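You operate a simulated robot arm through the tools that you are given. There is no shell and no other tool.

You run a simulated robot arm. Do the job below in one go: nothing can be reset, and whatever is moved stays where it is left.

Task
Stack the three flat trays from the bench top in the blue box; lid back on.
Fine: the lid waits on the bench top meanwhile.

It is judged by the outcome, as a careful person would: the job done as asked, and still so three seconds after it is handed in. It fails if anything else is knocked over, pushed out of place, dropped, spilled or broken. A push-on lid holds only when it is set on centred and level and pressed home; a screw cap is set on level and turned clockwise until tight.

Robot
A 7-joint arm with a three-finger gripper, fixed in place. Base frame: the origin is at the foot of the arm, x ahead of it, y to its left, z up; the work surface is at about z = 88. Units: cm, degrees, N and s.
With the tool pointing down near the work surface it reaches from about 10 to 88 cm from the base axis. Its first joint turns from -166.0 to 166.0 degrees. Payload 2.94 kg.
The tool frame sits at the grasp point between the pads (the TCP): z along the fingers, y along the line on which they close. The tips reach 3 cm beyond it. The gripper opens to 13.2 cm. The gripper's body begins 10.7 cm behind the TCP.
Orientation is that of the tool frame in the base frame, as a unit quaternion [w, x, y, z]. With the fingers straight down and closing along the base's y, the tool's x points along the base's -x, its y along +y and its z along -z.

Tools
- The arm moves only by the tool drive_tool. Its argument "motion" is one flat list of numbers, 7 for each row, row after row: the shift along the tool's x, y, z in units of 20 mm (1.0 is 20 mm), then the turn, a rotation vector about the tool's x, y, z in units of 4 degrees (1.0 is 4 degrees), then the finger opening in cm, from 0 to 13.2. In form: [dx, dy, dz, ax, ay, az, hand, dx, dy, dz, ax, ay, az, hand, ...]. A call has 1 to 20 rows; each row shifts and turns the commanded pose from where the row before left it, along the tool's axes as they then stand. A call with a number of a shift or a turn outside -1 to 1 is refused whole. A row lasts 0.2 s, in which the tool goes at most 5 cm and 8.6 degrees; a call with a longer step from one row to the next is refused whole, and so is a gripper value outside its range. Where a pose cannot be reached the arm comes as near as it can. A force on the tool above 70 N (or 10 N above the force at the start of the call, whichever is more), or a blocked arm, ends the call early, and 0.2 s more pass. The fingers move at their own pace and stop on an object; they squeeze with about 29 N. The grip force told is the motor's: it shows also when the fingers shut on nothing. Time passes only in rows, and 0.2 s behind the last, so rows that do not move let the fingers close. It gives the time, the measured TCP pose, the force on the tool (base axes), the opening and the grip force at its end, in the units of the frame above (readings bear some noise), with the torque about the TCP (base axes, N m) and any sound that the robot's microphone picked up.
- Cameras (640 x 400 px; columns grow to the right, rows downward): "scene" is fixed at [40.2, -49.8, 166.68]; the picture's right is [0.91, -0.41, 0.00], its down [-0.30, -0.66, -0.69] and it looks along [0.29, 0.63, -0.72] (base axes); focal length 317 px, centre (320, 200). "wrist" rides on the gripper at [7.2, 0.3, -14.4] in the tool frame; the picture's right is [-0.04, 1.00, 0.00], its down [-0.88, -0.04, -0.48] and it looks along [-0.48, -0.02, 0.88] (tool axes); focal length 256 px, centre (320, 200). There is no depth. A picture from a camera that has moved, and an enlarged one, comes with that camera's place and axes in the base frame and with its lens.
- grab_frame(camera): a new picture of that camera. The clock stands still meanwhile.
- raise_lower(by): slides the trunk up (or, below 0, down) by that many cm; the arm rides with it, the base frame stays. It gives what a move gives, with no picture.
- close_up(camera, box): a new picture of the part [left, top, right, bottom] of that camera's present view, enlarged. The clock stands still meanwhile.
- hand_in(): hands the job in; it is judged then, once.

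Places have to be worked out from the pictures, the camera data and where the tool is seen. Open the gripper and draw the arm clear of the work before you hand the job in, unless the task says otherwise.

The tools are called after "Emit:" as a command line: name --argument value ..., lists and objects as JSON in quotes. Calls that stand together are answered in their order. drive_tool: Moves the arm, as the interface text tells. Its arguments: {"type":"object","properties":{"motion":{"type":"array","items":{"type":"number"}}},"required":["motion"]} The other tools are called the same way: raise_lower (by) slides the trunk up or down; grab_frame (camera) takes a picture; close_up (camera, box) takes an enlarged picture of a part of a camera's view; hand_in () hands the job in.

At the start:

```text
clock: 0.0
tcp_pos: [47.62, 34.37, 127.78]
orientation: [0.0, 0.0, 1.0, 0.0]
contact_force: [-0.6, -0.1, -0.2]
torque: [-0.02, -0.02, -0.01]
finger_gap: 13.22
gripper_force: 0.2
trunk travel left (down, up): [-37.5, 16.5]
```

scene: 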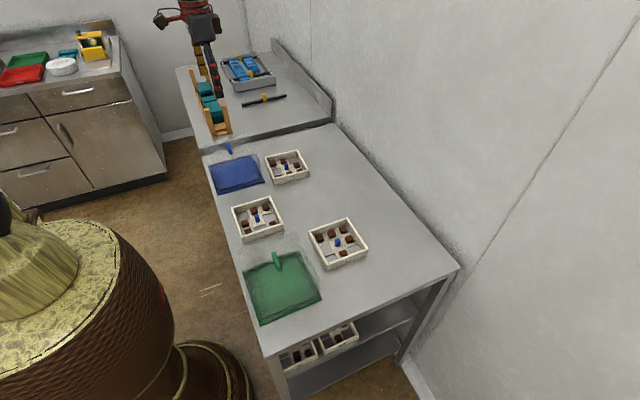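
wrist: 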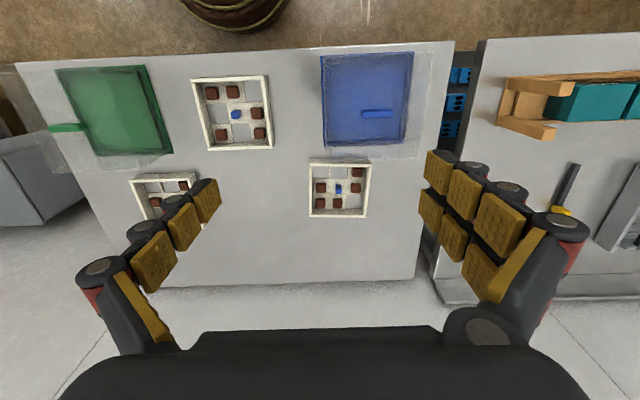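

I start by looking more closely at the bench: two boxes (blue and green, each with a lid with a tab handle) and three trays with compartments. I take enlarged pictures before moving anything.

Emit:
close_up --camera "scene" --box '[190, 130, 350, 230]'

Emit:
close_up --camera "scene" --box '[220, 190, 400, 390]'

Emit:
close_up --camera "wrist" --box '[280, 30, 480, 230]'

Emit:
close_up --camera "wrist" --box '[30, 40, 300, 230]'

```text
4.00 times, centred on (270, 180) of scene
camera zoom: at [40.2, -49.8, 166.68], right [0.91, -0.41, 0.0], down [-0.3, -0.66, -0.69], along [0.29, 0.63, -0.72], focal length 1267 px, centre (520, 280)
```

zoom: 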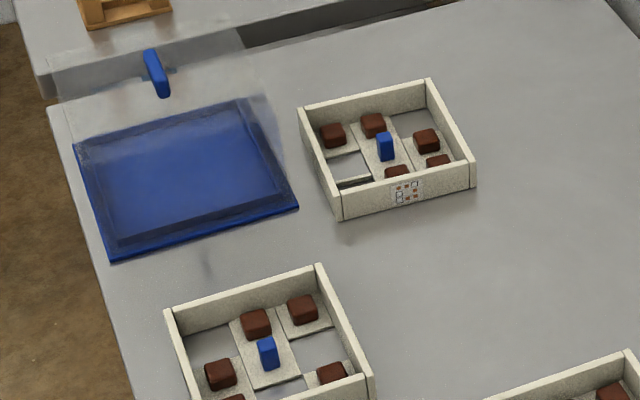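

```text
2.00 times, centred on (310, 290) of scene
camera zoom: at [40.2, -49.8, 166.68], right [0.91, -0.41, 0.0], down [-0.3, -0.66, -0.69], along [0.29, 0.63, -0.72], focal length 634 px, centre (340, 20)
```

zoom: 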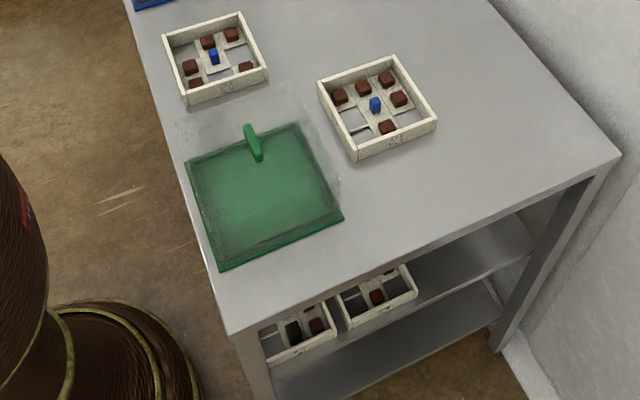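

```text
2.00 times, centred on (380, 130) of wrist
camera zoom: at [40.3, 34.72, 142.16], right [0.04, 1.0, 0.0], down [0.88, -0.04, 0.48], along [0.48, -0.02, -0.88], focal length 512 px, centre (200, 340)
```

zoom: 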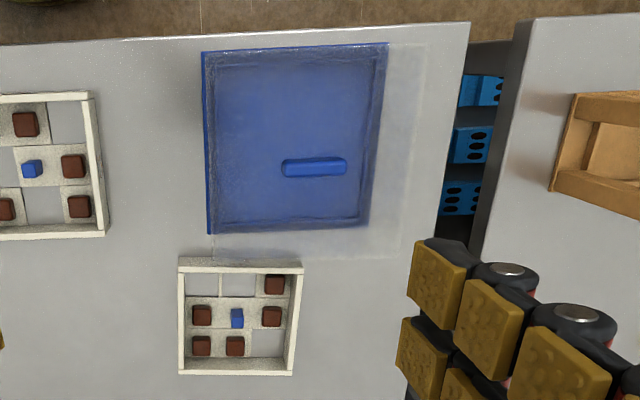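

```text
2.11 times, centred on (165, 135) of wrist
camera zoom: at [40.3, 34.72, 142.16], right [0.04, 1.0, 0.0], down [0.88, -0.04, 0.48], along [0.48, -0.02, -0.88], focal length 539 px, centre (646, 337)
```

zoom: 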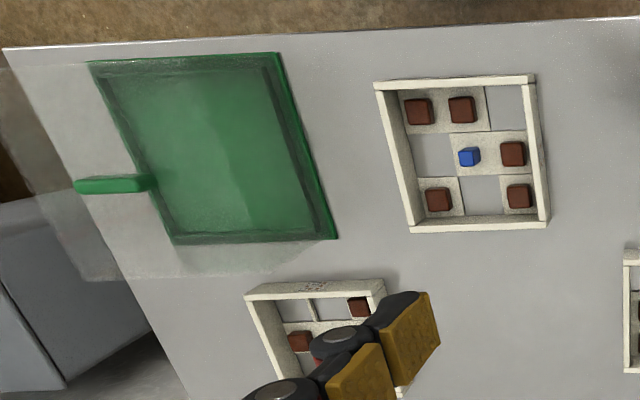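

The boxes look clear-walled with a coloured floor and a clear lid with a coloured bar handle; the blue box base spans roughly x 40–57.5, y 35.7–53.3, its handle is near (48.4, 43.4, 100.5). I move the wrist camera closer to the nearest tray at about (67, 38) to see its construction.

Emit:
drive_tool --motion '[-0.4, 0.2, 1, 0, 0, 0, 13.2, -0.4, 0.2, 1, 0, 0, 0, 13.2, -0.4, 0.2, 1, 0, 0, 0, 13.2, -0.4, 0.2, 1, 0, 0, 0, 13.2, -0.4, 0.2, 1, 0, 0, 0, 13.2, -0.4, 0.2, 1, 0, 0, 0, 13.2, -0.4, 0.2, 1, 0, 0, 0, 13.2, -0.4, 0.2, 0.5, 0, 0, 0, 13.2]'

Emit:
grab_frame --camera "wrist"

Emit:
grab_frame --camera "scene"

```text
clock: 1.8
tcp_pos: [54.01, 37.75, 112.73]
orientation: [0.001, 0.001, 1.0, 0.0]
contact_force: [0.7, -0.8, 0.5]
torque: [-0.03, 0.02, -0.01]
finger_gap: 13.14
gripper_force: 0.1
trunk travel left (down, up): [-37.5, 16.5]
```

```text
taken
camera wrist: at [46.74, 37.95, 127.21], right [0.04, 1.0, 0.0], down [0.88, -0.04, 0.48], along [0.47, -0.02, -0.88], focal length 256 px, centre (320, 200)
```

wrist: 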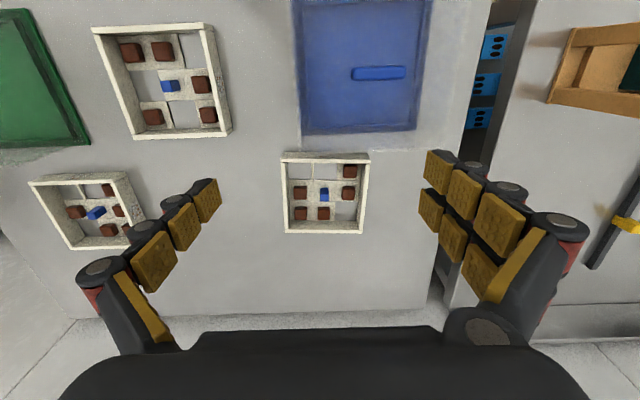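

```text
taken
```

scene: 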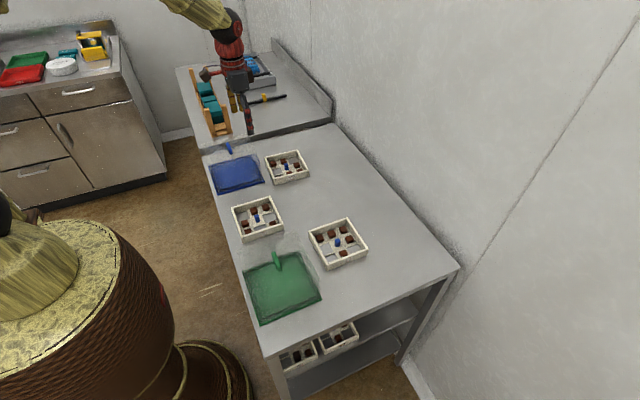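

All three trays are in view; I enlarge each of them and the blue box to read the construction (centre post, brown pegs, open cells).

Emit:
close_up --camera "wrist" --box '[265, 140, 395, 245]'

Emit:
close_up --camera "wrist" --box '[80, 10, 250, 150]'

Emit:
close_up --camera "wrist" --box '[20, 160, 160, 260]'

Emit:
close_up --camera "wrist" --box '[270, 0, 490, 160]'

Emit:
close_up --camera "scene" --box '[255, 140, 315, 190]'

Emit:
close_up --camera "scene" --box '[225, 185, 295, 250]'

Emit:
close_up --camera "scene" --box '[300, 205, 380, 275]'

Emit:
close_up --camera "scene" --box '[200, 135, 280, 205]'

```text
3.81 times, centred on (330, 192) of wrist
camera zoom: at [46.74, 37.95, 127.21], right [0.04, 1.0, 0.0], down [0.88, -0.04, 0.48], along [0.47, -0.02, -0.88], focal length 975 px, centre (282, 229)
```

zoom: 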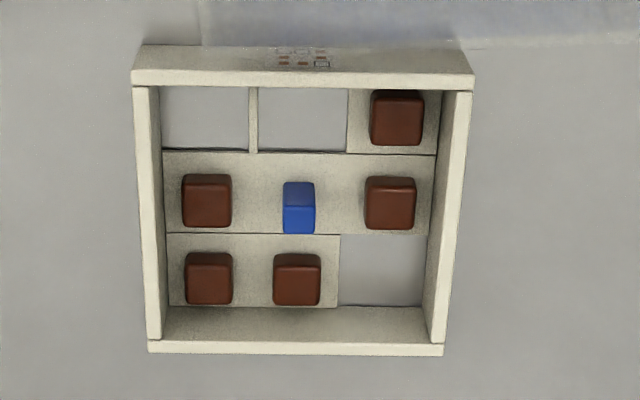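

```text
2.86 times, centred on (165, 80) of wrist
camera zoom: at [46.74, 37.95, 127.21], right [0.04, 1.0, 0.0], down [0.88, -0.04, 0.48], along [0.47, -0.02, -0.88], focal length 731 px, centre (763, 543)
```

zoom: 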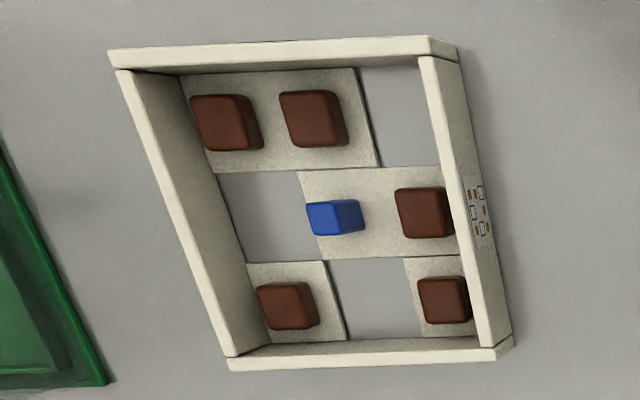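

```text
4.00 times, centred on (90, 210) of wrist
camera zoom: at [46.74, 37.95, 127.21], right [0.04, 1.0, 0.0], down [0.88, -0.04, 0.48], along [0.47, -0.02, -0.88], focal length 1024 px, centre (1240, 160)
```

zoom: 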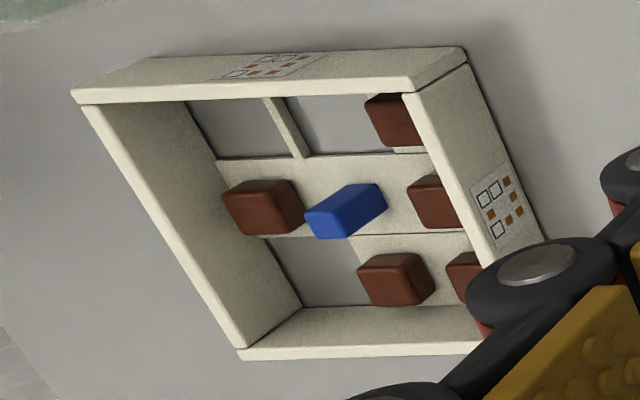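

```text
2.50 times, centred on (380, 80) of wrist
camera zoom: at [46.74, 37.95, 127.21], right [0.04, 1.0, 0.0], down [0.88, -0.04, 0.48], along [0.47, -0.02, -0.88], focal length 640 px, centre (170, 500)
```

zoom: 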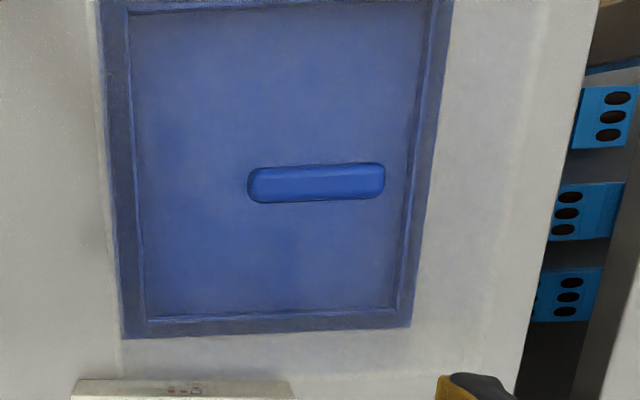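

```text
8.00 times, centred on (285, 165) of scene
camera zoom: at [40.2, -49.8, 166.68], right [0.91, -0.41, 0.0], down [-0.3, -0.66, -0.69], along [0.29, 0.63, -0.72], focal length 2534 px, centre (600, 480)
```

zoom: 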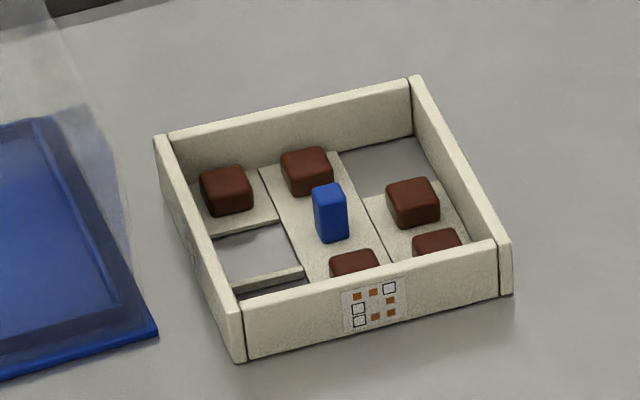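

```text
6.15 times, centred on (260, 218) of scene
camera zoom: at [40.2, -49.8, 166.68], right [0.91, -0.41, 0.0], down [-0.3, -0.66, -0.69], along [0.29, 0.63, -0.72], focal length 1949 px, centre (689, 92)
```

zoom: 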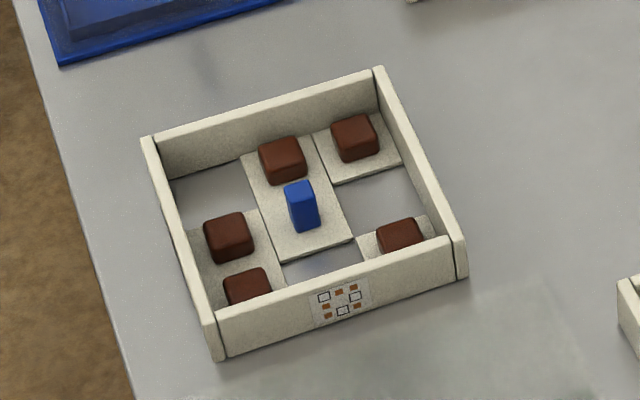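

```text
5.71 times, centred on (340, 240) of scene
camera zoom: at [40.2, -49.8, 166.68], right [0.91, -0.41, 0.0], down [-0.3, -0.66, -0.69], along [0.29, 0.63, -0.72], focal length 1810 px, centre (206, -29)
```

zoom: 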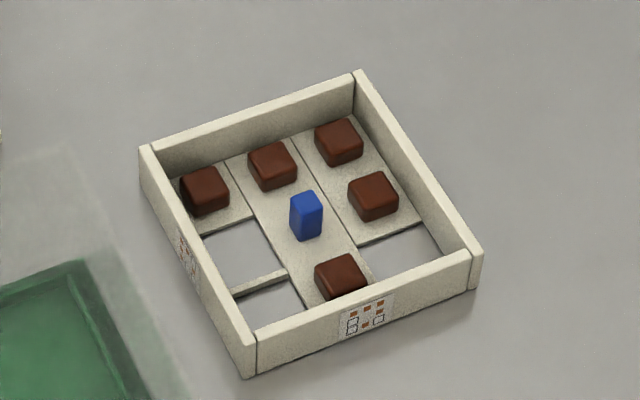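

```text
5.71 times, centred on (240, 170) of scene
camera zoom: at [40.2, -49.8, 166.68], right [0.91, -0.41, 0.0], down [-0.3, -0.66, -0.69], along [0.29, 0.63, -0.72], focal length 1810 px, centre (777, 371)
```

zoom: 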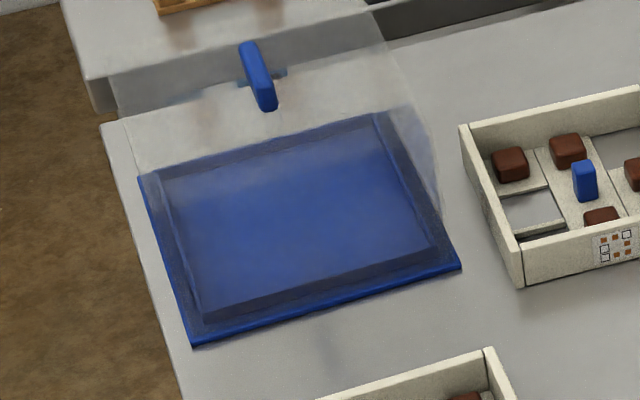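

Each tray is about 13 cm square with a small blue centre post lower than its rim, and brown pegs in some cells. I want reliable heights of box, lid and trays, so I back off toward the robot and tilt the tool to get an oblique side view.

Emit:
drive_tool --motion '[1, 0.25, 0, 0, 0, 0, 13.2, 1, 0.25, 0, 0, 0, 0, 13.2, 1, 0.25, 0, 0, 0, 0, 13.2, 1, 0.25, 0, 0, 0, 0, 13.2, 1, 0.25, 0, 0, 0, 0, 13.2, 1, 0.25, 0, 0, 0, 0, 13.2, 1, 0.25, 0, 0, 0, 0, 13.2, 1, 0.25, 0, 0, 0, 0, 13.2, 1, 0.25, 0, 0, 0, 0, 13.2, 1, 0.25, 0, 0, 0, 0, 13.2, 1, 0.25, 0, 0, 0, 0, 13.2, 0, 0, 1, 0, -1, 0, 13.2, 0, 0, 1, 0, -1, 0, 13.2, 0, 0, 1, 0, -1, 0, 13.2, 0, 0, 1, 0, -1, 0, 13.2, 0, 0, 0, 0, -1, 0, 13.2, 0, 0, 0, 0, -1, 0, 13.2, 0, 0, 0, 0, -1, 0, 13.2, 0, 0, 0, 0, -1, 0, 13.2]'

Emit:
grab_frame --camera "wrist"

```text
clock: 5.8
tcp_pos: [32.7, 43.25, 104.87]
orientation: [0.276, 0.001, 0.961, 0.001]
contact_force: [-0.2, 0.2, 0.5]
torque: [0.0, 0.0, 0.02]
finger_gap: 13.23
gripper_force: 0.0
trunk travel left (down, up): [-37.5, 16.5]
```

```text
taken
camera wrist: at [19.02, 43.44, 113.25], right [0.04, 1.0, 0.02], down [0.49, -0.04, 0.87], along [0.87, -0.02, -0.49], focal length 256 px, centre (320, 200)
```

wrist: 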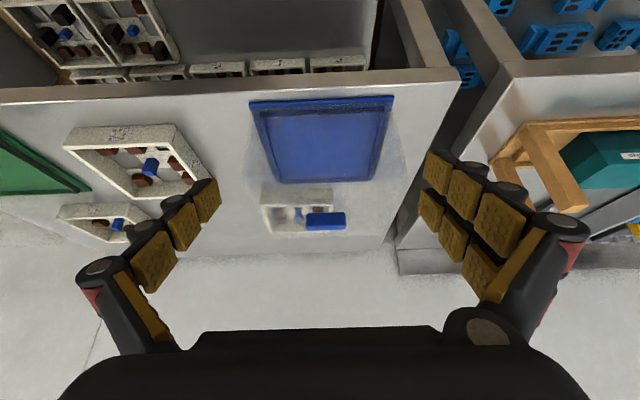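

Emit:
close_up --camera "wrist" --box '[220, 80, 420, 260]'

Emit:
close_up --camera "wrist" --box '[50, 110, 230, 240]'

Emit:
close_up --camera "wrist" --box '[20, 0, 380, 100]'

```text
2.22 times, centred on (320, 170) of wrist
camera zoom: at [19.02, 43.44, 113.25], right [0.04, 1.0, 0.02], down [0.49, -0.04, 0.87], along [0.87, -0.02, -0.49], focal length 569 px, centre (320, 267)
```

zoom: 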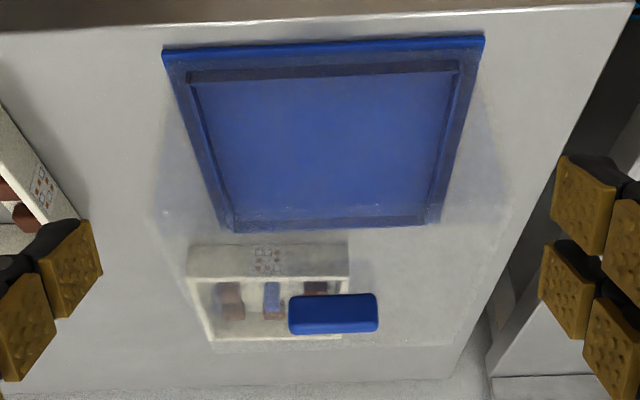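

```text
3.08 times, centred on (140, 175) of wrist
camera zoom: at [19.02, 43.44, 113.25], right [0.04, 1.0, 0.02], down [0.49, -0.04, 0.87], along [0.87, -0.02, -0.49], focal length 788 px, centre (874, 277)
```

zoom: 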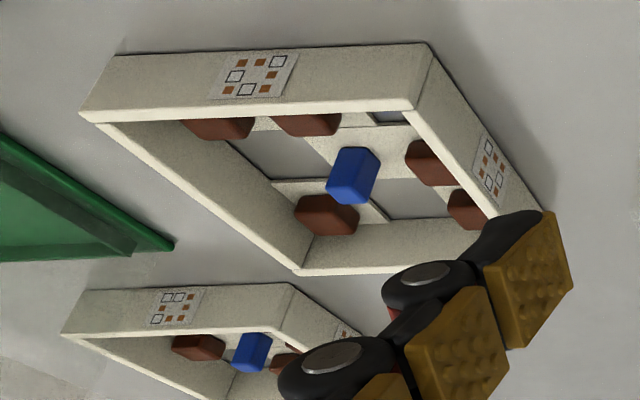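

```text
1.78 times, centred on (200, 50) of wrist
camera zoom: at [19.02, 43.44, 113.25], right [0.04, 1.0, 0.02], down [0.49, -0.04, 0.87], along [0.87, -0.02, -0.49], focal length 455 px, centre (533, 467)
```

zoom: 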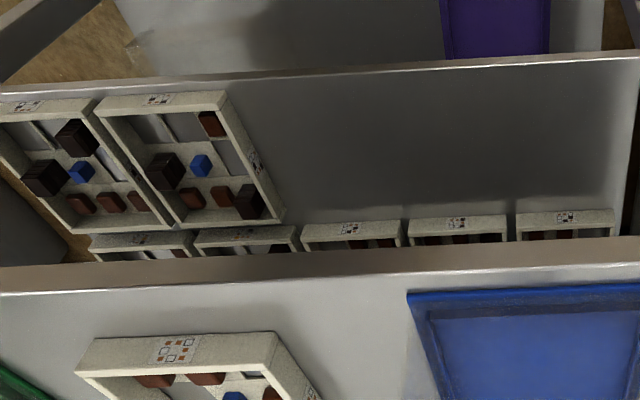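

The shelf below holds different trays (with taller dark blocks) and stays untouched; the three on the bench all have low pegs only. I tilt further and drop lower for a near-horizontal view, to measure lid top, handle and rim heights.

Emit:
drive_tool --motion '[0.57, 0, 0.9, 0, -1, 0, 13.2, 0.57, 0, 0.9, 0, -1, 0, 13.2, 0.57, 0, 0.9, 0, -1, 0, 13.2, 0, 0, 0, 0, -1, 0, 13.2, 0, 0, 0, 0, -1, 0, 13.2, 0, 0, 0, 0, -1, 0, 13.2, 0, 0, 0, 0, -1, 0, 13.2]'

Emit:
grab_frame --camera "wrist"

Emit:
close_up --camera "wrist" --box '[200, 100, 440, 250]'

```text
clock: 7.4
tcp_pos: [33.2, 43.24, 98.51]
orientation: [0.5, 0.001, 0.866, 0.0]
contact_force: [0.3, -0.1, 0.0]
torque: [0.02, -0.02, -0.02]
finger_gap: 13.19
gripper_force: 0.0
trunk travel left (down, up): [-37.5, 16.5]
```

```text
taken
camera wrist: at [17.03, 43.42, 99.42], right [0.02, 1.0, 0.04], down [0.03, -0.04, 1.0], along [1.0, -0.02, -0.03], focal length 256 px, centre (320, 200)
```

wrist: 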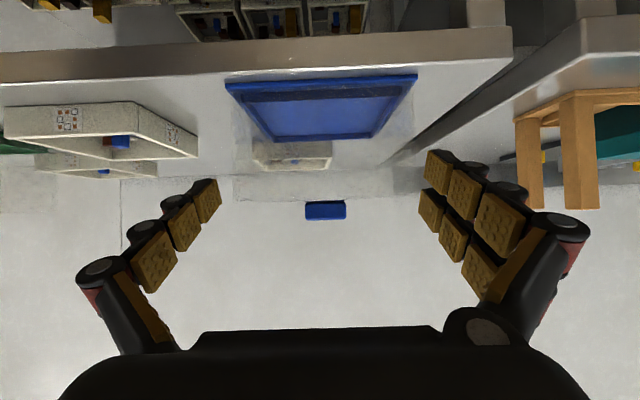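

```text
2.67 times, centred on (320, 175) of wrist
camera zoom: at [17.03, 43.42, 99.42], right [0.02, 1.0, 0.04], down [0.03, -0.04, 1.0], along [1.0, -0.02, -0.03], focal length 683 px, centre (320, 267)
```

zoom: 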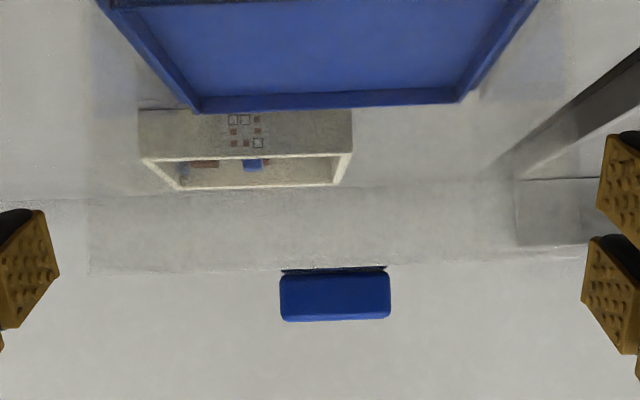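

Readings from this level view: lid top ≈ z 98.8, handle bar 98.8–101.0, bar centred near (47.9, 43.4), about 5 cm long along y. I bring the tool back upright and raise it before going over the handle.

Emit:
drive_tool --motion '[0, 0, 0, 0, 1, 0, 10, 0, 0, 0, 0, 1, 0, 10, 0, 0, 0, 0, 1, 0, 10, 0, 0, 0, 0, 1, 0, 10, 0, 0, 0, 0, 1, 0, 10, 0, 0, 0, 0, 1, 0, 10, 0, 0, 0, 0, 1, 0, 10, 0, 0, 0, 0, 1, 0, 10, 0, 0, 0, 0, 1, 0, 10, 0, 0, 0, 0, 1, 0, 10, 0, 0, 0, 0, 1, 0, 10, 0, 0, 0, 0, 1, 0, 10, 0, 0, 0, 0, 1, 0, 10, 0, 0, 0, 0, 1, 0, 10, 0, 0, 0, 0, 1, 0, 10, 0, 0, -1, 0, 0, 0, 8, 0, 0, -1, 0, 0, 0, 8, 0, 0, -1, 0, 0, 0, 8, 0, 0, -1, 0, 0, 0, 8, 0, 0, -1, 0, 0, 0, 8]'

```text
clock: 11.6
tcp_pos: [33.13, 43.15, 108.46]
orientation: [-0.001, -0.001, 1.0, 0.001]
contact_force: [0.2, 0.4, -0.5]
torque: [0.0, -0.03, -0.02]
finger_gap: 7.99
gripper_force: 0.0
trunk travel left (down, up): [-37.5, 16.5]
```

Tool is upright at (33.1, 43.15, 108.5). I move above the handle at about (47.85, 43.4), staying above it, and look.

Emit:
drive_tool --motion '[-0.92, 0.015, 0, 0, 0, 0, 8, -0.92, 0.015, 0, 0, 0, 0, 8, -0.92, 0.015, 0, 0, 0, 0, 8, -0.92, 0.015, 0, 0, 0, 0, 8, -0.92, 0.015, 0, 0, 0, 0, 8, -0.92, 0.015, 0, 0, 0, 0, 8, -0.92, 0.015, 0, 0, 0, 0, 8, -0.92, 0.015, 0, 0, 0, 0, 8]'

Emit:
grab_frame --camera "wrist"

Emit:
close_up --camera "wrist" --box '[200, 80, 440, 230]'

Emit:
close_up --camera "scene" --box '[180, 90, 300, 200]'

```text
clock: 13.4
tcp_pos: [48.04, 43.62, 108.38]
orientation: [-0.001, 0.0, 1.0, 0.0]
contact_force: [0.2, -0.8, -0.9]
torque: [0.02, 0.02, -0.01]
finger_gap: 8.01
gripper_force: 0.1
trunk travel left (down, up): [-37.5, 16.5]
```

```text
taken
camera wrist: at [40.69, 43.78, 122.79], right [0.04, 1.0, 0.0], down [0.88, -0.04, 0.47], along [0.47, -0.02, -0.88], focal length 256 px, centre (320, 200)
```

wrist: 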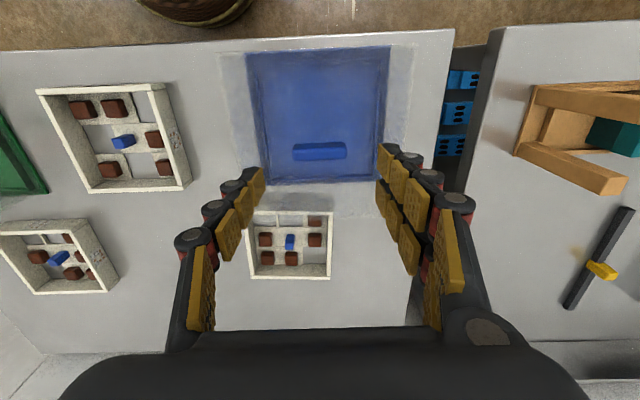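

```text
2.67 times, centred on (320, 155) of wrist
camera zoom: at [40.69, 43.78, 122.79], right [0.04, 1.0, 0.0], down [0.88, -0.04, 0.47], along [0.47, -0.02, -0.88], focal length 683 px, centre (320, 320)
```

zoom: 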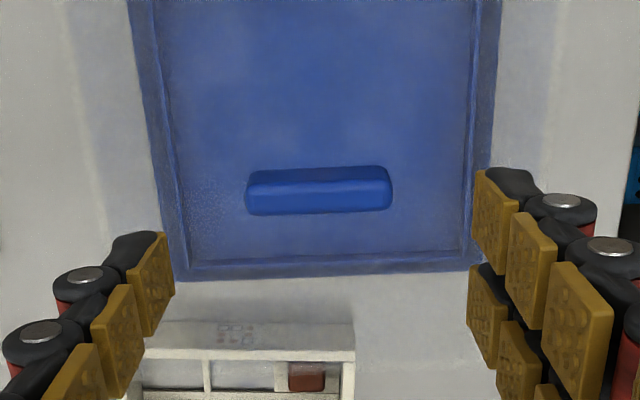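

```text
3.64 times, centred on (240, 145) of scene
camera zoom: at [40.2, -49.8, 166.68], right [0.91, -0.41, 0.0], down [-0.3, -0.66, -0.69], along [0.29, 0.63, -0.72], focal length 1152 px, centre (611, 400)
```

zoom: 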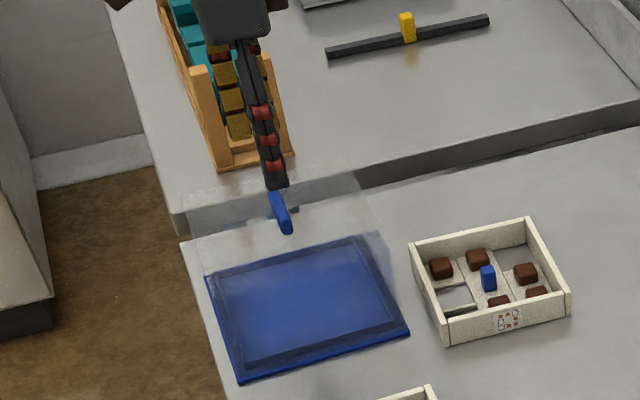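

The handle sits right on the tool-axis projection (row ≈150, column 320), so I'm centred. I descend to about z 102.2, which puts the tips just above the lid top.

Emit:
drive_tool --motion '[0, 0, 0.8, 0, 0, 0, 8, 0, 0, 0.8, 0, 0, 0, 8, 0, 0, 0.7, 0, 0, 0, 8, 0, 0, 0.4, 0, 0, 0, 8, 0, 0, 0.3, 0, 0, 0, 8, 0, 0, 0, 0, 0, 0, 8]'

Emit:
grab_frame --camera "wrist"

Emit:
close_up --camera "scene" --box '[190, 110, 280, 190]'

```text
clock: 14.8
tcp_pos: [47.95, 43.47, 102.45]
orientation: [0.0, 0.0, 1.0, 0.0]
contact_force: [0.1, 0.4, -0.6]
torque: [-0.01, -0.01, 0.01]
finger_gap: 7.99
gripper_force: 0.0
trunk travel left (down, up): [-37.5, 16.5]
```

```text
taken
camera wrist: at [40.62, 43.69, 116.86], right [0.04, 1.0, 0.0], down [0.88, -0.04, 0.48], along [0.48, -0.02, -0.88], focal length 256 px, centre (320, 200)
```

wrist: 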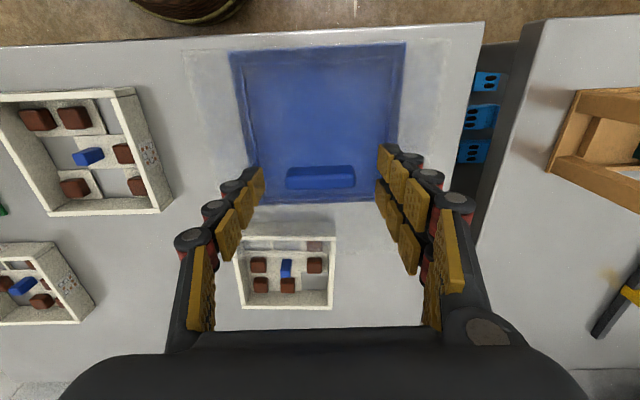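

```text
5.00 times, centred on (235, 150) of scene
camera zoom: at [40.2, -49.8, 166.68], right [0.91, -0.41, 0.0], down [-0.3, -0.66, -0.69], along [0.29, 0.63, -0.72], focal length 1584 px, centre (745, 450)
```

zoom: 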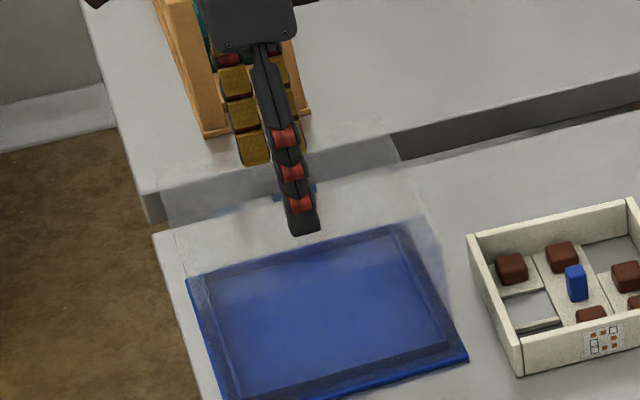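

The bar is between the fingers with tips about 0.6 cm above the lid top. I lower 0.4 cm more and close on the bar's ends.

Emit:
drive_tool --motion '[0, 0, 0.2, 0, 0, 0, 8, 0, 0, 0, 0, 0, 0, 6, 0, 0, 0, 0, 0, 0, 4, 0, 0, 0, 0, 0, 0, 3, 0, 0, 0, 0, 0, 0, 3, 0, 0, 0, 0, 0, 0, 3]'

Emit:
grab_frame --camera "wrist"

```text
clock: 16.2
tcp_pos: [47.8, 43.48, 102.07]
orientation: [0.001, 0.001, 1.0, 0.0]
contact_force: [-0.2, 0.6, 0.6]
torque: [-0.02, -0.04, 0.02]
finger_gap: 4.95
gripper_force: 28.5
trunk travel left (down, up): [-37.5, 16.5]
```

```text
taken
camera wrist: at [40.64, 43.71, 116.44], right [0.04, 1.0, 0.0], down [0.88, -0.04, 0.48], along [0.48, -0.02, -0.88], focal length 256 px, centre (320, 200)
```

wrist: 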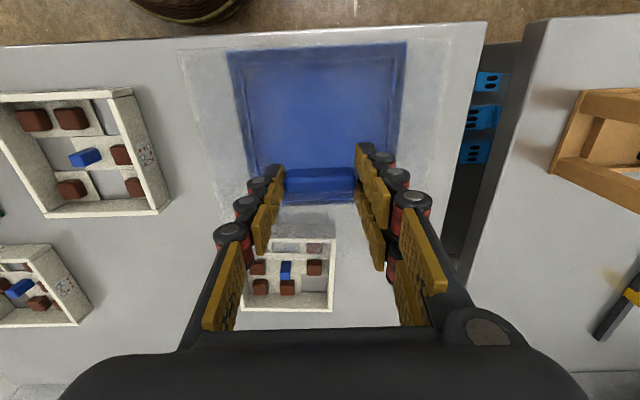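

The bar is gripped (gap 4.95 cm, 28.5 N). I lift slowly straight up and watch the force.

Emit:
drive_tool --motion '[0, 0, -0.1, 0, 0, 0, 3, 0, 0, -0.1, 0, 0, 0, 3, 0, 0, -0.1, 0, 0, 0, 3, 0, 0, -0.1, 0, 0, 0, 3, 0, 0, -0.1, 0, 0, 0, 3]'

Emit:
close_up --camera "scene" --box '[190, 110, 280, 200]'

```text
clock: 17.4
tcp_pos: [47.88, 43.5, 103.13]
orientation: [0.0, -0.001, 1.0, 0.0]
contact_force: [-0.1, 0.3, -1.5]
torque: [0.0, 0.01, 0.0]
finger_gap: 4.94
gripper_force: 29.0
trunk travel left (down, up): [-37.5, 16.5]
```

```text
4.44 times, centred on (235, 155) of scene
camera zoom: at [40.2, -49.8, 166.68], right [0.91, -0.41, 0.0], down [-0.3, -0.66, -0.69], along [0.29, 0.63, -0.72], focal length 1408 px, centre (698, 400)
```

zoom: 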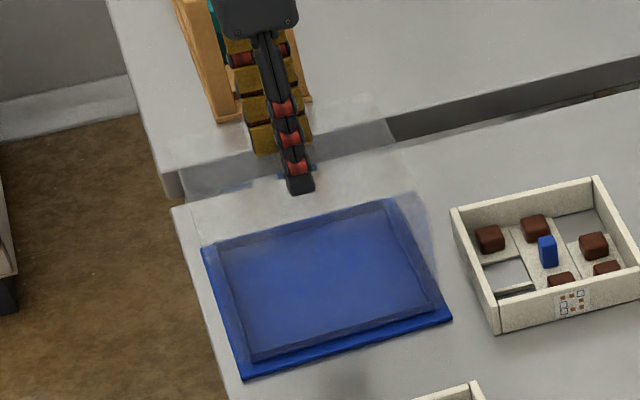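

The lid came loose with only about 1.5 N of weight on the tool. I raise a few cm and check whether the clear walls come along (a hood) or stay with the base.

Emit:
drive_tool --motion '[0, 0, -0.5, 0, 0, 0, 3, 0, 0, -0.5, 0, 0, 0, 3, 0, 0, -0.5, 0, 0, 0, 3, 0, 0, -0.5, 0, 0, 0, 3]'

Emit:
close_up --camera "scene" --box '[190, 110, 280, 200]'

Emit:
grab_frame --camera "wrist"

```text
clock: 18.4
tcp_pos: [47.97, 43.4, 107.04]
orientation: [-0.001, 0.0, 1.0, 0.0]
contact_force: [-0.1, -0.4, -1.7]
torque: [0.0, -0.01, 0.01]
finger_gap: 4.93
gripper_force: 29.1
trunk travel left (down, up): [-37.5, 16.5]
```

```text
4.44 times, centred on (235, 155) of scene
camera zoom: at [40.2, -49.8, 166.68], right [0.91, -0.41, 0.0], down [-0.3, -0.66, -0.69], along [0.29, 0.63, -0.72], focal length 1408 px, centre (698, 400)
```

zoom: 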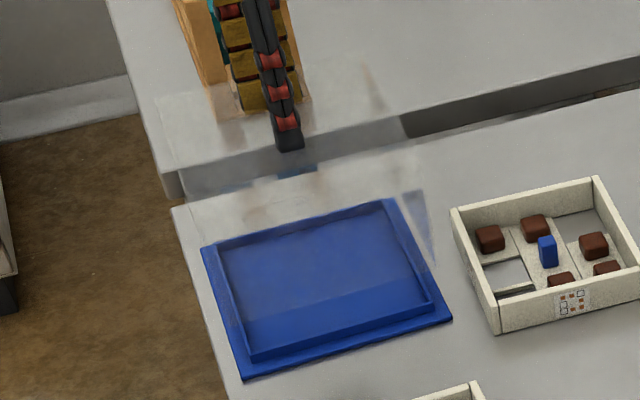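

```text
taken
camera wrist: at [40.67, 43.61, 121.46], right [0.04, 1.0, 0.0], down [0.88, -0.04, 0.48], along [0.48, -0.02, -0.88], focal length 256 px, centre (320, 200)
```

wrist: 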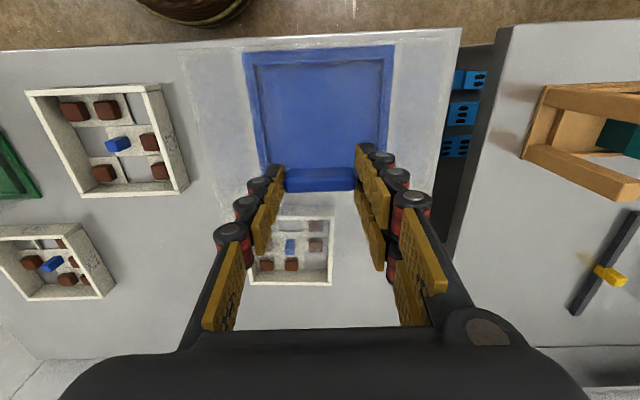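

It is a hood: the clear walls lift off with the handle, leaving a blue base with a raised inner lip. I carry the hood up and over to the free bench area around (72, 18.5), between the trays.

Emit:
drive_tool --motion '[0, 0, -1, 0, 0, 0, 3, 0, 0, -1, 0, 0, 0, 3, 0, 0, -1, 0, 0, 0, 3, -0.4, -0.4, 0, 0, 0, 0, 3, -0.9, -0.95, 0, 0, 0, 0, 3, -0.9, -0.95, 0, 0, 0, 0, 3, -0.9, -0.95, 0, 0, 0, 0, 3, -0.9, -0.95, 0, 0, 0, 0, 3, -0.9, -0.95, 0, 0, 0, 0, 3, -0.9, -0.95, 0, 0, 0, 0, 3, -0.9, -0.95, 0, 0, 0, 0, 3, -0.9, -0.95, 0, 0, 0, 0, 3, -0.9, -0.95, 0, 0, 0, 0, 3, -0.9, -0.95, 0, 0, 0, 0, 3, -0.9, -0.95, 0, 0, 0, 0, 3, -0.9, -0.95, 0, 0, 0, 0, 3, -0.6, -0.6, 0, 0, 0, 0, 3, -0.2, -0.2, 0, 0, 0, 0, 3]'

Emit:
grab_frame --camera "scene"

Emit:
grab_frame --camera "wrist"

```text
clock: 22.2
tcp_pos: [71.97, 18.37, 113.01]
orientation: [0.0, 0.0, 1.0, 0.0]
contact_force: [0.7, 0.5, -3.2]
torque: [0.01, -0.01, 0.03]
finger_gap: 4.91
gripper_force: 29.4
trunk travel left (down, up): [-37.5, 16.5]
```

```text
taken
```

scene: 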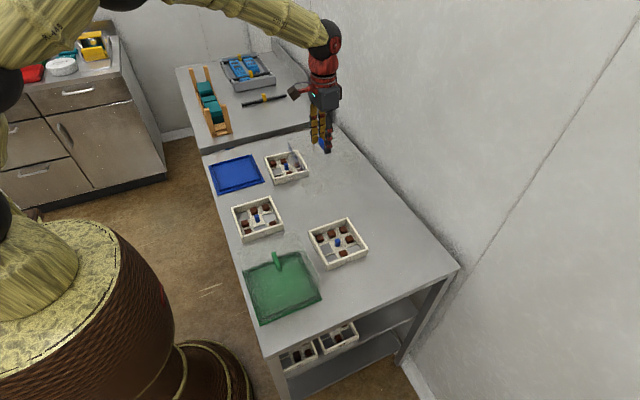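

```text
taken
camera wrist: at [64.66, 18.56, 127.56], right [0.04, 1.0, 0.0], down [0.88, -0.04, 0.48], along [0.47, -0.02, -0.88], focal length 256 px, centre (320, 200)
```

wrist: 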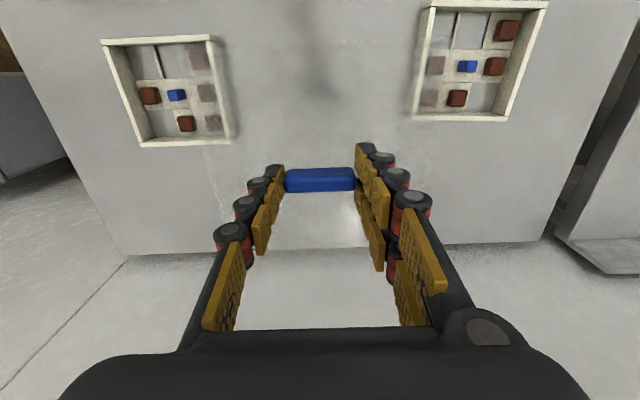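

The hood is centred in the gap (tray edges at y ≈ 5.5 and 30.9). I lower it to about z 103, then creep down to the bench.

Emit:
drive_tool --motion '[0, 0, 0.6, 0, 0, 0, 3, 0, 0, 1, 0, 0, 0, 3, 0, 0, 1, 0, 0, 0, 3, 0, 0, 1, 0, 0, 0, 3, 0, 0, 0.8, 0, 0, 0, 3, 0, 0, 0.4, 0, 0, 0, 3, 0, 0, 0.2, 0, 0, 0, 3, 0, 0, 0, 0, 0, 0, 3]'

Emit:
grab_frame --camera "wrist"

```text
clock: 24.0
tcp_pos: [71.97, 18.27, 102.99]
orientation: [-0.001, 0.0, 1.0, 0.001]
contact_force: [-0.8, -0.6, -0.8]
torque: [0.0, -0.03, -0.01]
finger_gap: 4.97
gripper_force: 29.4
trunk travel left (down, up): [-37.5, 16.5]
```

```text
taken
camera wrist: at [64.68, 18.5, 117.48], right [0.04, 1.0, 0.0], down [0.88, -0.04, 0.48], along [0.47, -0.02, -0.88], focal length 256 px, centre (320, 200)
```

wrist: 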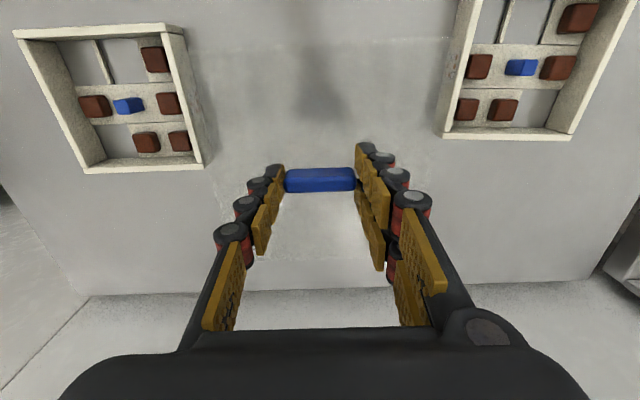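

The hood is still just above the bench and clear of both trays. I creep down in 1–2 mm steps until the force shows contact.

Emit:
drive_tool --motion '[0, 0, 0.1, 0, 0, 0, 3, 0, 0, 0.1, 0, 0, 0, 3, 0, 0, 0.1, 0, 0, 0, 3, 0, 0, 0.1, 0, 0, 0, 3, 0, 0, 0.1, 0, 0, 0, 3]'

```text
clock: 25.2
tcp_pos: [72.19, 18.27, 101.98]
orientation: [0.0, 0.0, 1.0, -0.001]
contact_force: [0.5, -0.6, -1.8]
torque: [0.0, -0.02, 0.03]
finger_gap: 4.96
gripper_force: 29.0
trunk travel left (down, up): [-37.5, 16.5]
```

Emit:
drive_tool --motion '[0, 0, 0.05, 0, 0, 0, 3, 0, 0, 0.05, 0, 0, 0, 3, 0, 0, 0.05, 0, 0, 0, 3, 0, 0, 0, 0, 0, 0, 3]'

```text
clock: 26.2
tcp_pos: [71.91, 18.23, 101.75]
orientation: [-0.001, 0.001, 1.0, 0.0]
contact_force: [1.3, 0.3, -1.0]
torque: [-0.01, 0.01, -0.01]
finger_gap: 4.9
gripper_force: 28.7
trunk travel left (down, up): [-37.5, 16.5]
```

No clear contact yet (force still about the hood's weight). I continue down in 1 mm steps.

Emit:
drive_tool --motion '[0, 0, 0.05, 0, 0, 0, 3, 0, 0, 0.05, 0, 0, 0, 3, 0, 0, 0, 0, 0, 0, 3]'

Emit:
drive_tool --motion '[0, 0, 0.05, 0, 0, 0, 3, 0, 0, 0.05, 0, 0, 0, 3, 0, 0, 0, 0, 0, 0, 3]'

```text
clock: 27.0
tcp_pos: [72.04, 18.27, 101.51]
orientation: [0.0, 0.0, 1.0, 0.0]
contact_force: [-0.4, -0.2, -1.9]
torque: [-0.01, -0.03, -0.03]
finger_gap: 4.94
gripper_force: 28.9
trunk travel left (down, up): [-37.5, 16.5]
```

```text
clock: 27.8
tcp_pos: [71.87, 18.32, 101.52]
orientation: [0.0, 0.0, 1.0, 0.0]
contact_force: [-2.0, 0.0, 11.1]
torque: [0.02, 0.78, -0.02]
finger_gap: 4.92
gripper_force: 29.0
trunk travel left (down, up): [-37.5, 16.5]
```

Firm contact at z ≈ 101.5: the hood rests on the bench. I release, and rise straight up.

Emit:
drive_tool --motion '[0, 0, -0.05, 0, 0, 0, 3, 0, 0, 0, 0, 0, 0, 5.5, 0, 0, 0, 0, 0, 0, 7, 0, 0, 0, 0, 0, 0, 8, 0, 0, 0, 0, 0, 0, 8, 0, 0, -0.3, 0, 0, 0, 8, 0, 0, -0.7, 0, 0, 0, 8, 0, 0, -1, 0, 0, 0, 8, 0, 0, -1, 0, 0, 0, 8, 0, 0, -1, 0, 0, 0, 8, 0, 0, -1, 0, 0, 0, 8]'

Emit:
grab_frame --camera "wrist"

Emit:
grab_frame --camera "scene"

```text
clock: 30.2
tcp_pos: [71.87, 18.26, 111.45]
orientation: [0.0, 0.0, 1.0, -0.001]
contact_force: [-0.2, 0.1, 0.5]
torque: [0.02, -0.05, -0.02]
finger_gap: 8.02
gripper_force: 0.1
trunk travel left (down, up): [-37.5, 16.5]
```

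```text
taken
camera wrist: at [64.65, 18.52, 125.99], right [0.04, 1.0, 0.0], down [0.88, -0.04, 0.48], along [0.47, -0.02, -0.88], focal length 256 px, centre (320, 200)
```

wrist: 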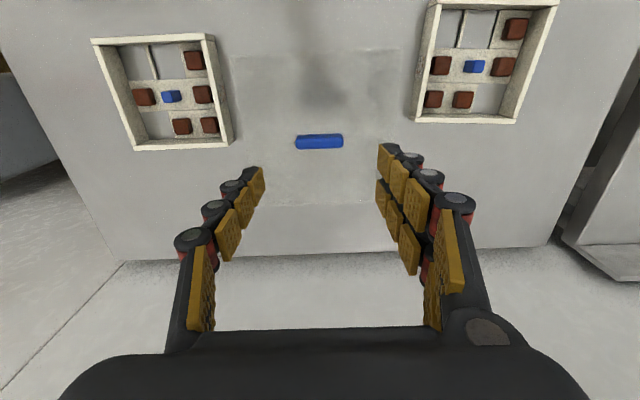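

```text
taken
```

scene: 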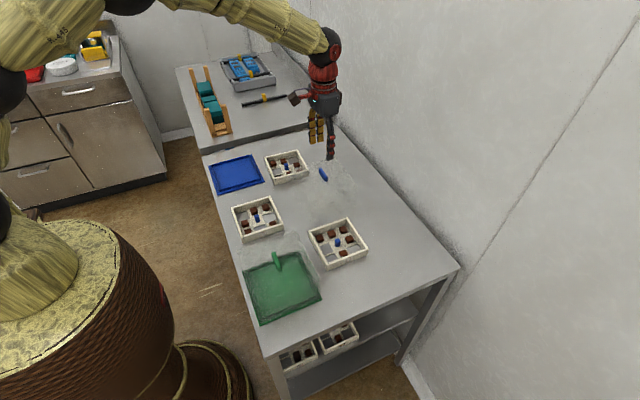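

The hood stands at about (72, 18.3). Now I move over the blue base to measure the inside of its raised lip.

Emit:
drive_tool --motion '[1, 0.74, 0, 0, 0, 0, 8, 1, 0.74, 0, 0, 0, 0, 8, 1, 0.74, 0, 0, 0, 0, 8, 1, 0.74, 0, 0, 0, 0, 8, 1, 0.74, 0, 0, 0, 0, 8, 1, 0.74, 0, 0, 0, 0, 8, 1, 0.74, 0, 0, 0, 0, 8, 1, 0.74, 0, 0, 0, 0, 8, 1, 0.74, 0, 0, 0, 0, 8, 1, 0.74, 0, 0, 0, 0, 8, 1, 0.74, 0, 0, 0, 0, 8, 1, 0.74, 0, 0, 0, 0, 8, 1, 0.74, 0, 0, 0, 0, 8, 1, 0.74, 0, 0, 0, 0, 8, 1, 0.74, 0, 0, 0, 0, 8, 1, 0.74, 0, 0, 0, 0, 8, 1, 0.74, 0, 0, 0, 0, 8, 0, 0, 0, 0, 0, 0, 8]'

Emit:
grab_frame --camera "wrist"

Emit:
close_up --camera "wrist" --box '[210, 90, 430, 240]'

Emit:
close_up --camera "scene" --box '[195, 140, 275, 205]'

```text
clock: 34.0
tcp_pos: [37.92, 43.21, 111.36]
orientation: [0.0, 0.0, 1.0, 0.0]
contact_force: [-0.2, -0.5, 0.9]
torque: [0.0, 0.02, -0.02]
finger_gap: 7.99
gripper_force: 0.0
trunk travel left (down, up): [-37.5, 16.5]
```

```text
taken
camera wrist: at [30.67, 43.5, 125.84], right [0.04, 1.0, 0.0], down [0.88, -0.04, 0.48], along [0.48, -0.02, -0.88], focal length 256 px, centre (320, 200)
```

wrist: 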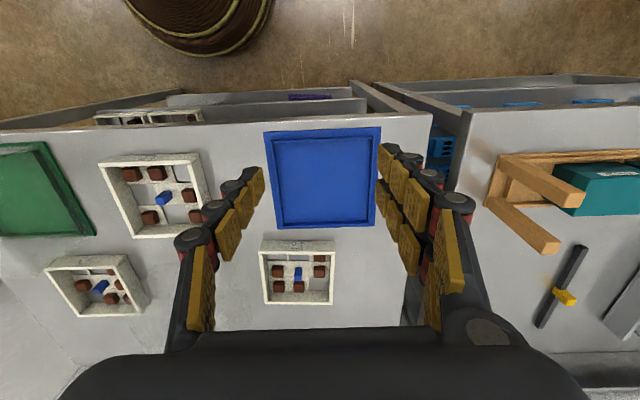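

```text
2.67 times, centred on (320, 165) of wrist
camera zoom: at [30.67, 43.5, 125.84], right [0.04, 1.0, 0.0], down [0.88, -0.04, 0.48], along [0.48, -0.02, -0.88], focal length 683 px, centre (320, 293)
```

zoom: 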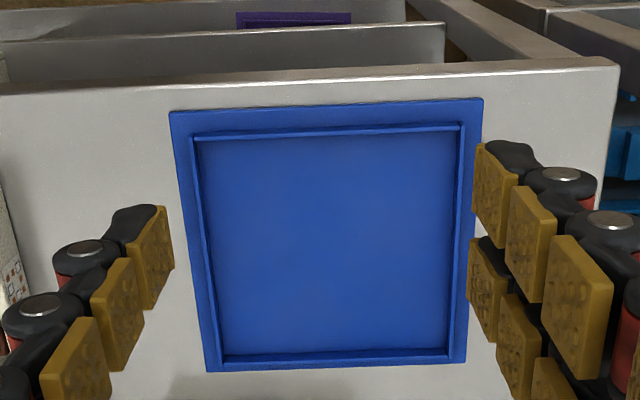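

```text
6.15 times, centred on (235, 172) of scene
camera zoom: at [40.2, -49.8, 166.68], right [0.91, -0.41, 0.0], down [-0.3, -0.66, -0.69], along [0.29, 0.63, -0.72], focal length 1949 px, centre (843, 369)
```

zoom: 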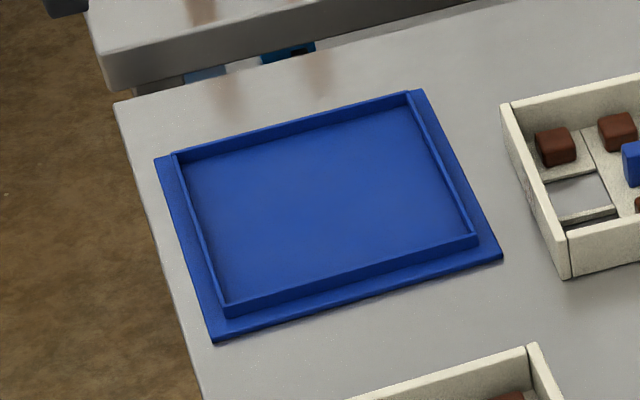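

Base measured: flange x 39.3–56.4, y 35.0–51.95, inside of the lip about 14.6 cm, centre (47.87, 43.43). Tray 1's post should be at about (66.2, 37.9); I move above it with the fingers nearly closed.

Emit:
drive_tool --motion '[-0.943, -0.177, 0, 0, 0, 0, 2.8, -0.943, -0.177, 0, 0, 0, 0, 2.8, -0.943, -0.177, 0, 0, 0, 0, 2.8, -0.943, -0.177, 0, 0, 0, 0, 2.8, -0.943, -0.177, 0, 0, 0, 0, 2.8, -0.943, -0.177, 0, 0, 0, 0, 2.8, -0.943, -0.177, 0, 0, 0, 0, 2.8, -0.943, -0.177, 0, 0, 0, 0, 2.8, -0.943, -0.177, 0, 0, 0, 0, 2.8, -0.943, -0.177, 0, 0, 0, 0, 2.8, -0.943, -0.177, 0, 0, 0, 0, 2.8, -0.943, -0.177, 0, 0, 0, 0, 2.8, -0.943, -0.177, 0, 0, 0, 0, 2.8, -0.943, -0.177, 0, 0, 0, 0, 2.8, -0.943, -0.177, 0, 0, 0, 0, 2.8, 0, 0, 1, 0, 0, 0, 2.8, 0, 0, 1, 0, 0, 0, 2.8, 0, 0, 1, 0, 0, 0, 2.8, 0, 0, 1, 0, 0, 0, 2.8, 0, 0, 0, 0, 0, 0, 2.8]'

Emit:
grab_frame --camera "wrist"

Emit:
close_up --camera "wrist" --box '[240, 80, 400, 200]'

```text
clock: 38.2
tcp_pos: [66.49, 38.32, 103.37]
orientation: [0.0, 0.0, 1.0, 0.0]
contact_force: [0.5, -0.3, 0.1]
torque: [-0.02, -0.02, 0.0]
finger_gap: 2.8
gripper_force: 0.1
trunk travel left (down, up): [-37.5, 16.5]
```

```text
taken
camera wrist: at [59.1, 38.42, 117.86], right [0.04, 1.0, 0.0], down [0.88, -0.04, 0.48], along [0.48, -0.02, -0.88], focal length 256 px, centre (320, 200)
```

wrist: 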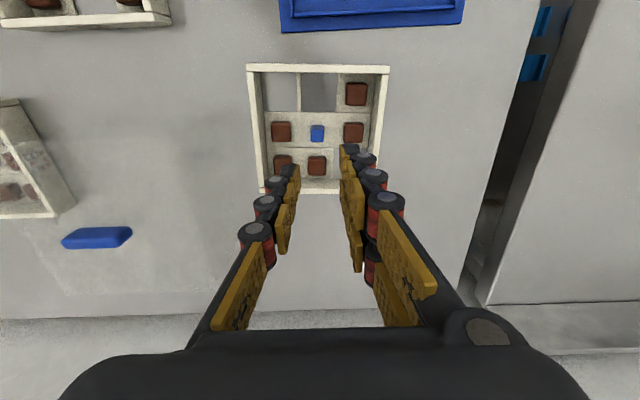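

```text
3.33 times, centred on (320, 140) of wrist
camera zoom: at [59.1, 38.42, 117.86], right [0.04, 1.0, 0.0], down [0.88, -0.04, 0.48], along [0.48, -0.02, -0.88], focal length 853 px, centre (320, 400)
```

zoom: 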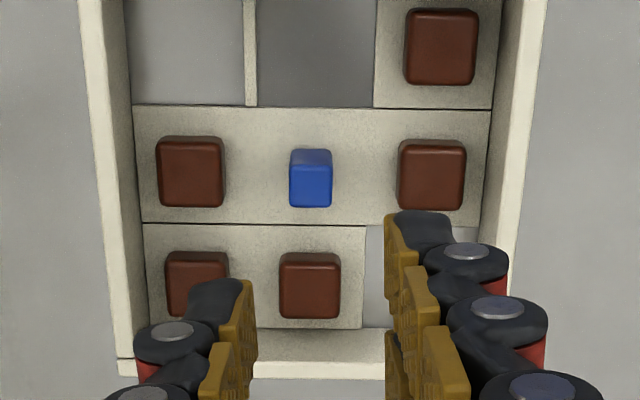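

The post is about 0.2 cm toward the robot and 0.3 cm to the right of the tool axis, with about 2.1 cm free between post and pegs. I correct that, set the opening to 2.5 cm and descend to z ≈ 96 for another look.

Emit:
drive_tool --motion '[0.085, -0.14, 0, 0, 0, 0, 2.5, 0, 0, 0.8, 0, 0, 0, 2.5, 0, 0, 0.8, 0, 0, 0, 2.5, 0, 0, 0.8, 0, 0, 0, 2.5, 0, 0, 0.8, 0, 0, 0, 2.5, 0, 0, 0.5, 0, 0, 0, 2.5, 0, 0, 0, 0, 0, 0, 2.5]'

Emit:
close_up --camera "wrist" --box '[220, 80, 420, 230]'

```text
clock: 39.8
tcp_pos: [66.13, 37.95, 96.0]
orientation: [0.0, -0.001, 1.0, 0.001]
contact_force: [0.9, -1.0, -1.1]
torque: [-0.01, -0.02, 0.0]
finger_gap: 2.53
gripper_force: 0.0
trunk travel left (down, up): [-37.5, 16.5]
```

```text
2.67 times, centred on (320, 155) of wrist
camera zoom: at [58.91, 38.11, 110.41], right [0.04, 1.0, 0.0], down [0.88, -0.04, 0.48], along [0.48, -0.02, -0.88], focal length 683 px, centre (320, 320)
```

zoom: 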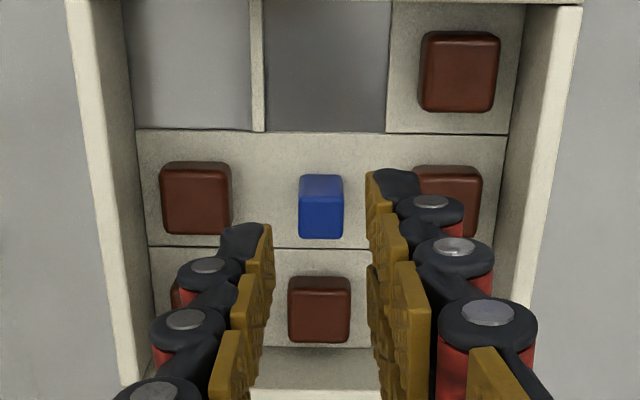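

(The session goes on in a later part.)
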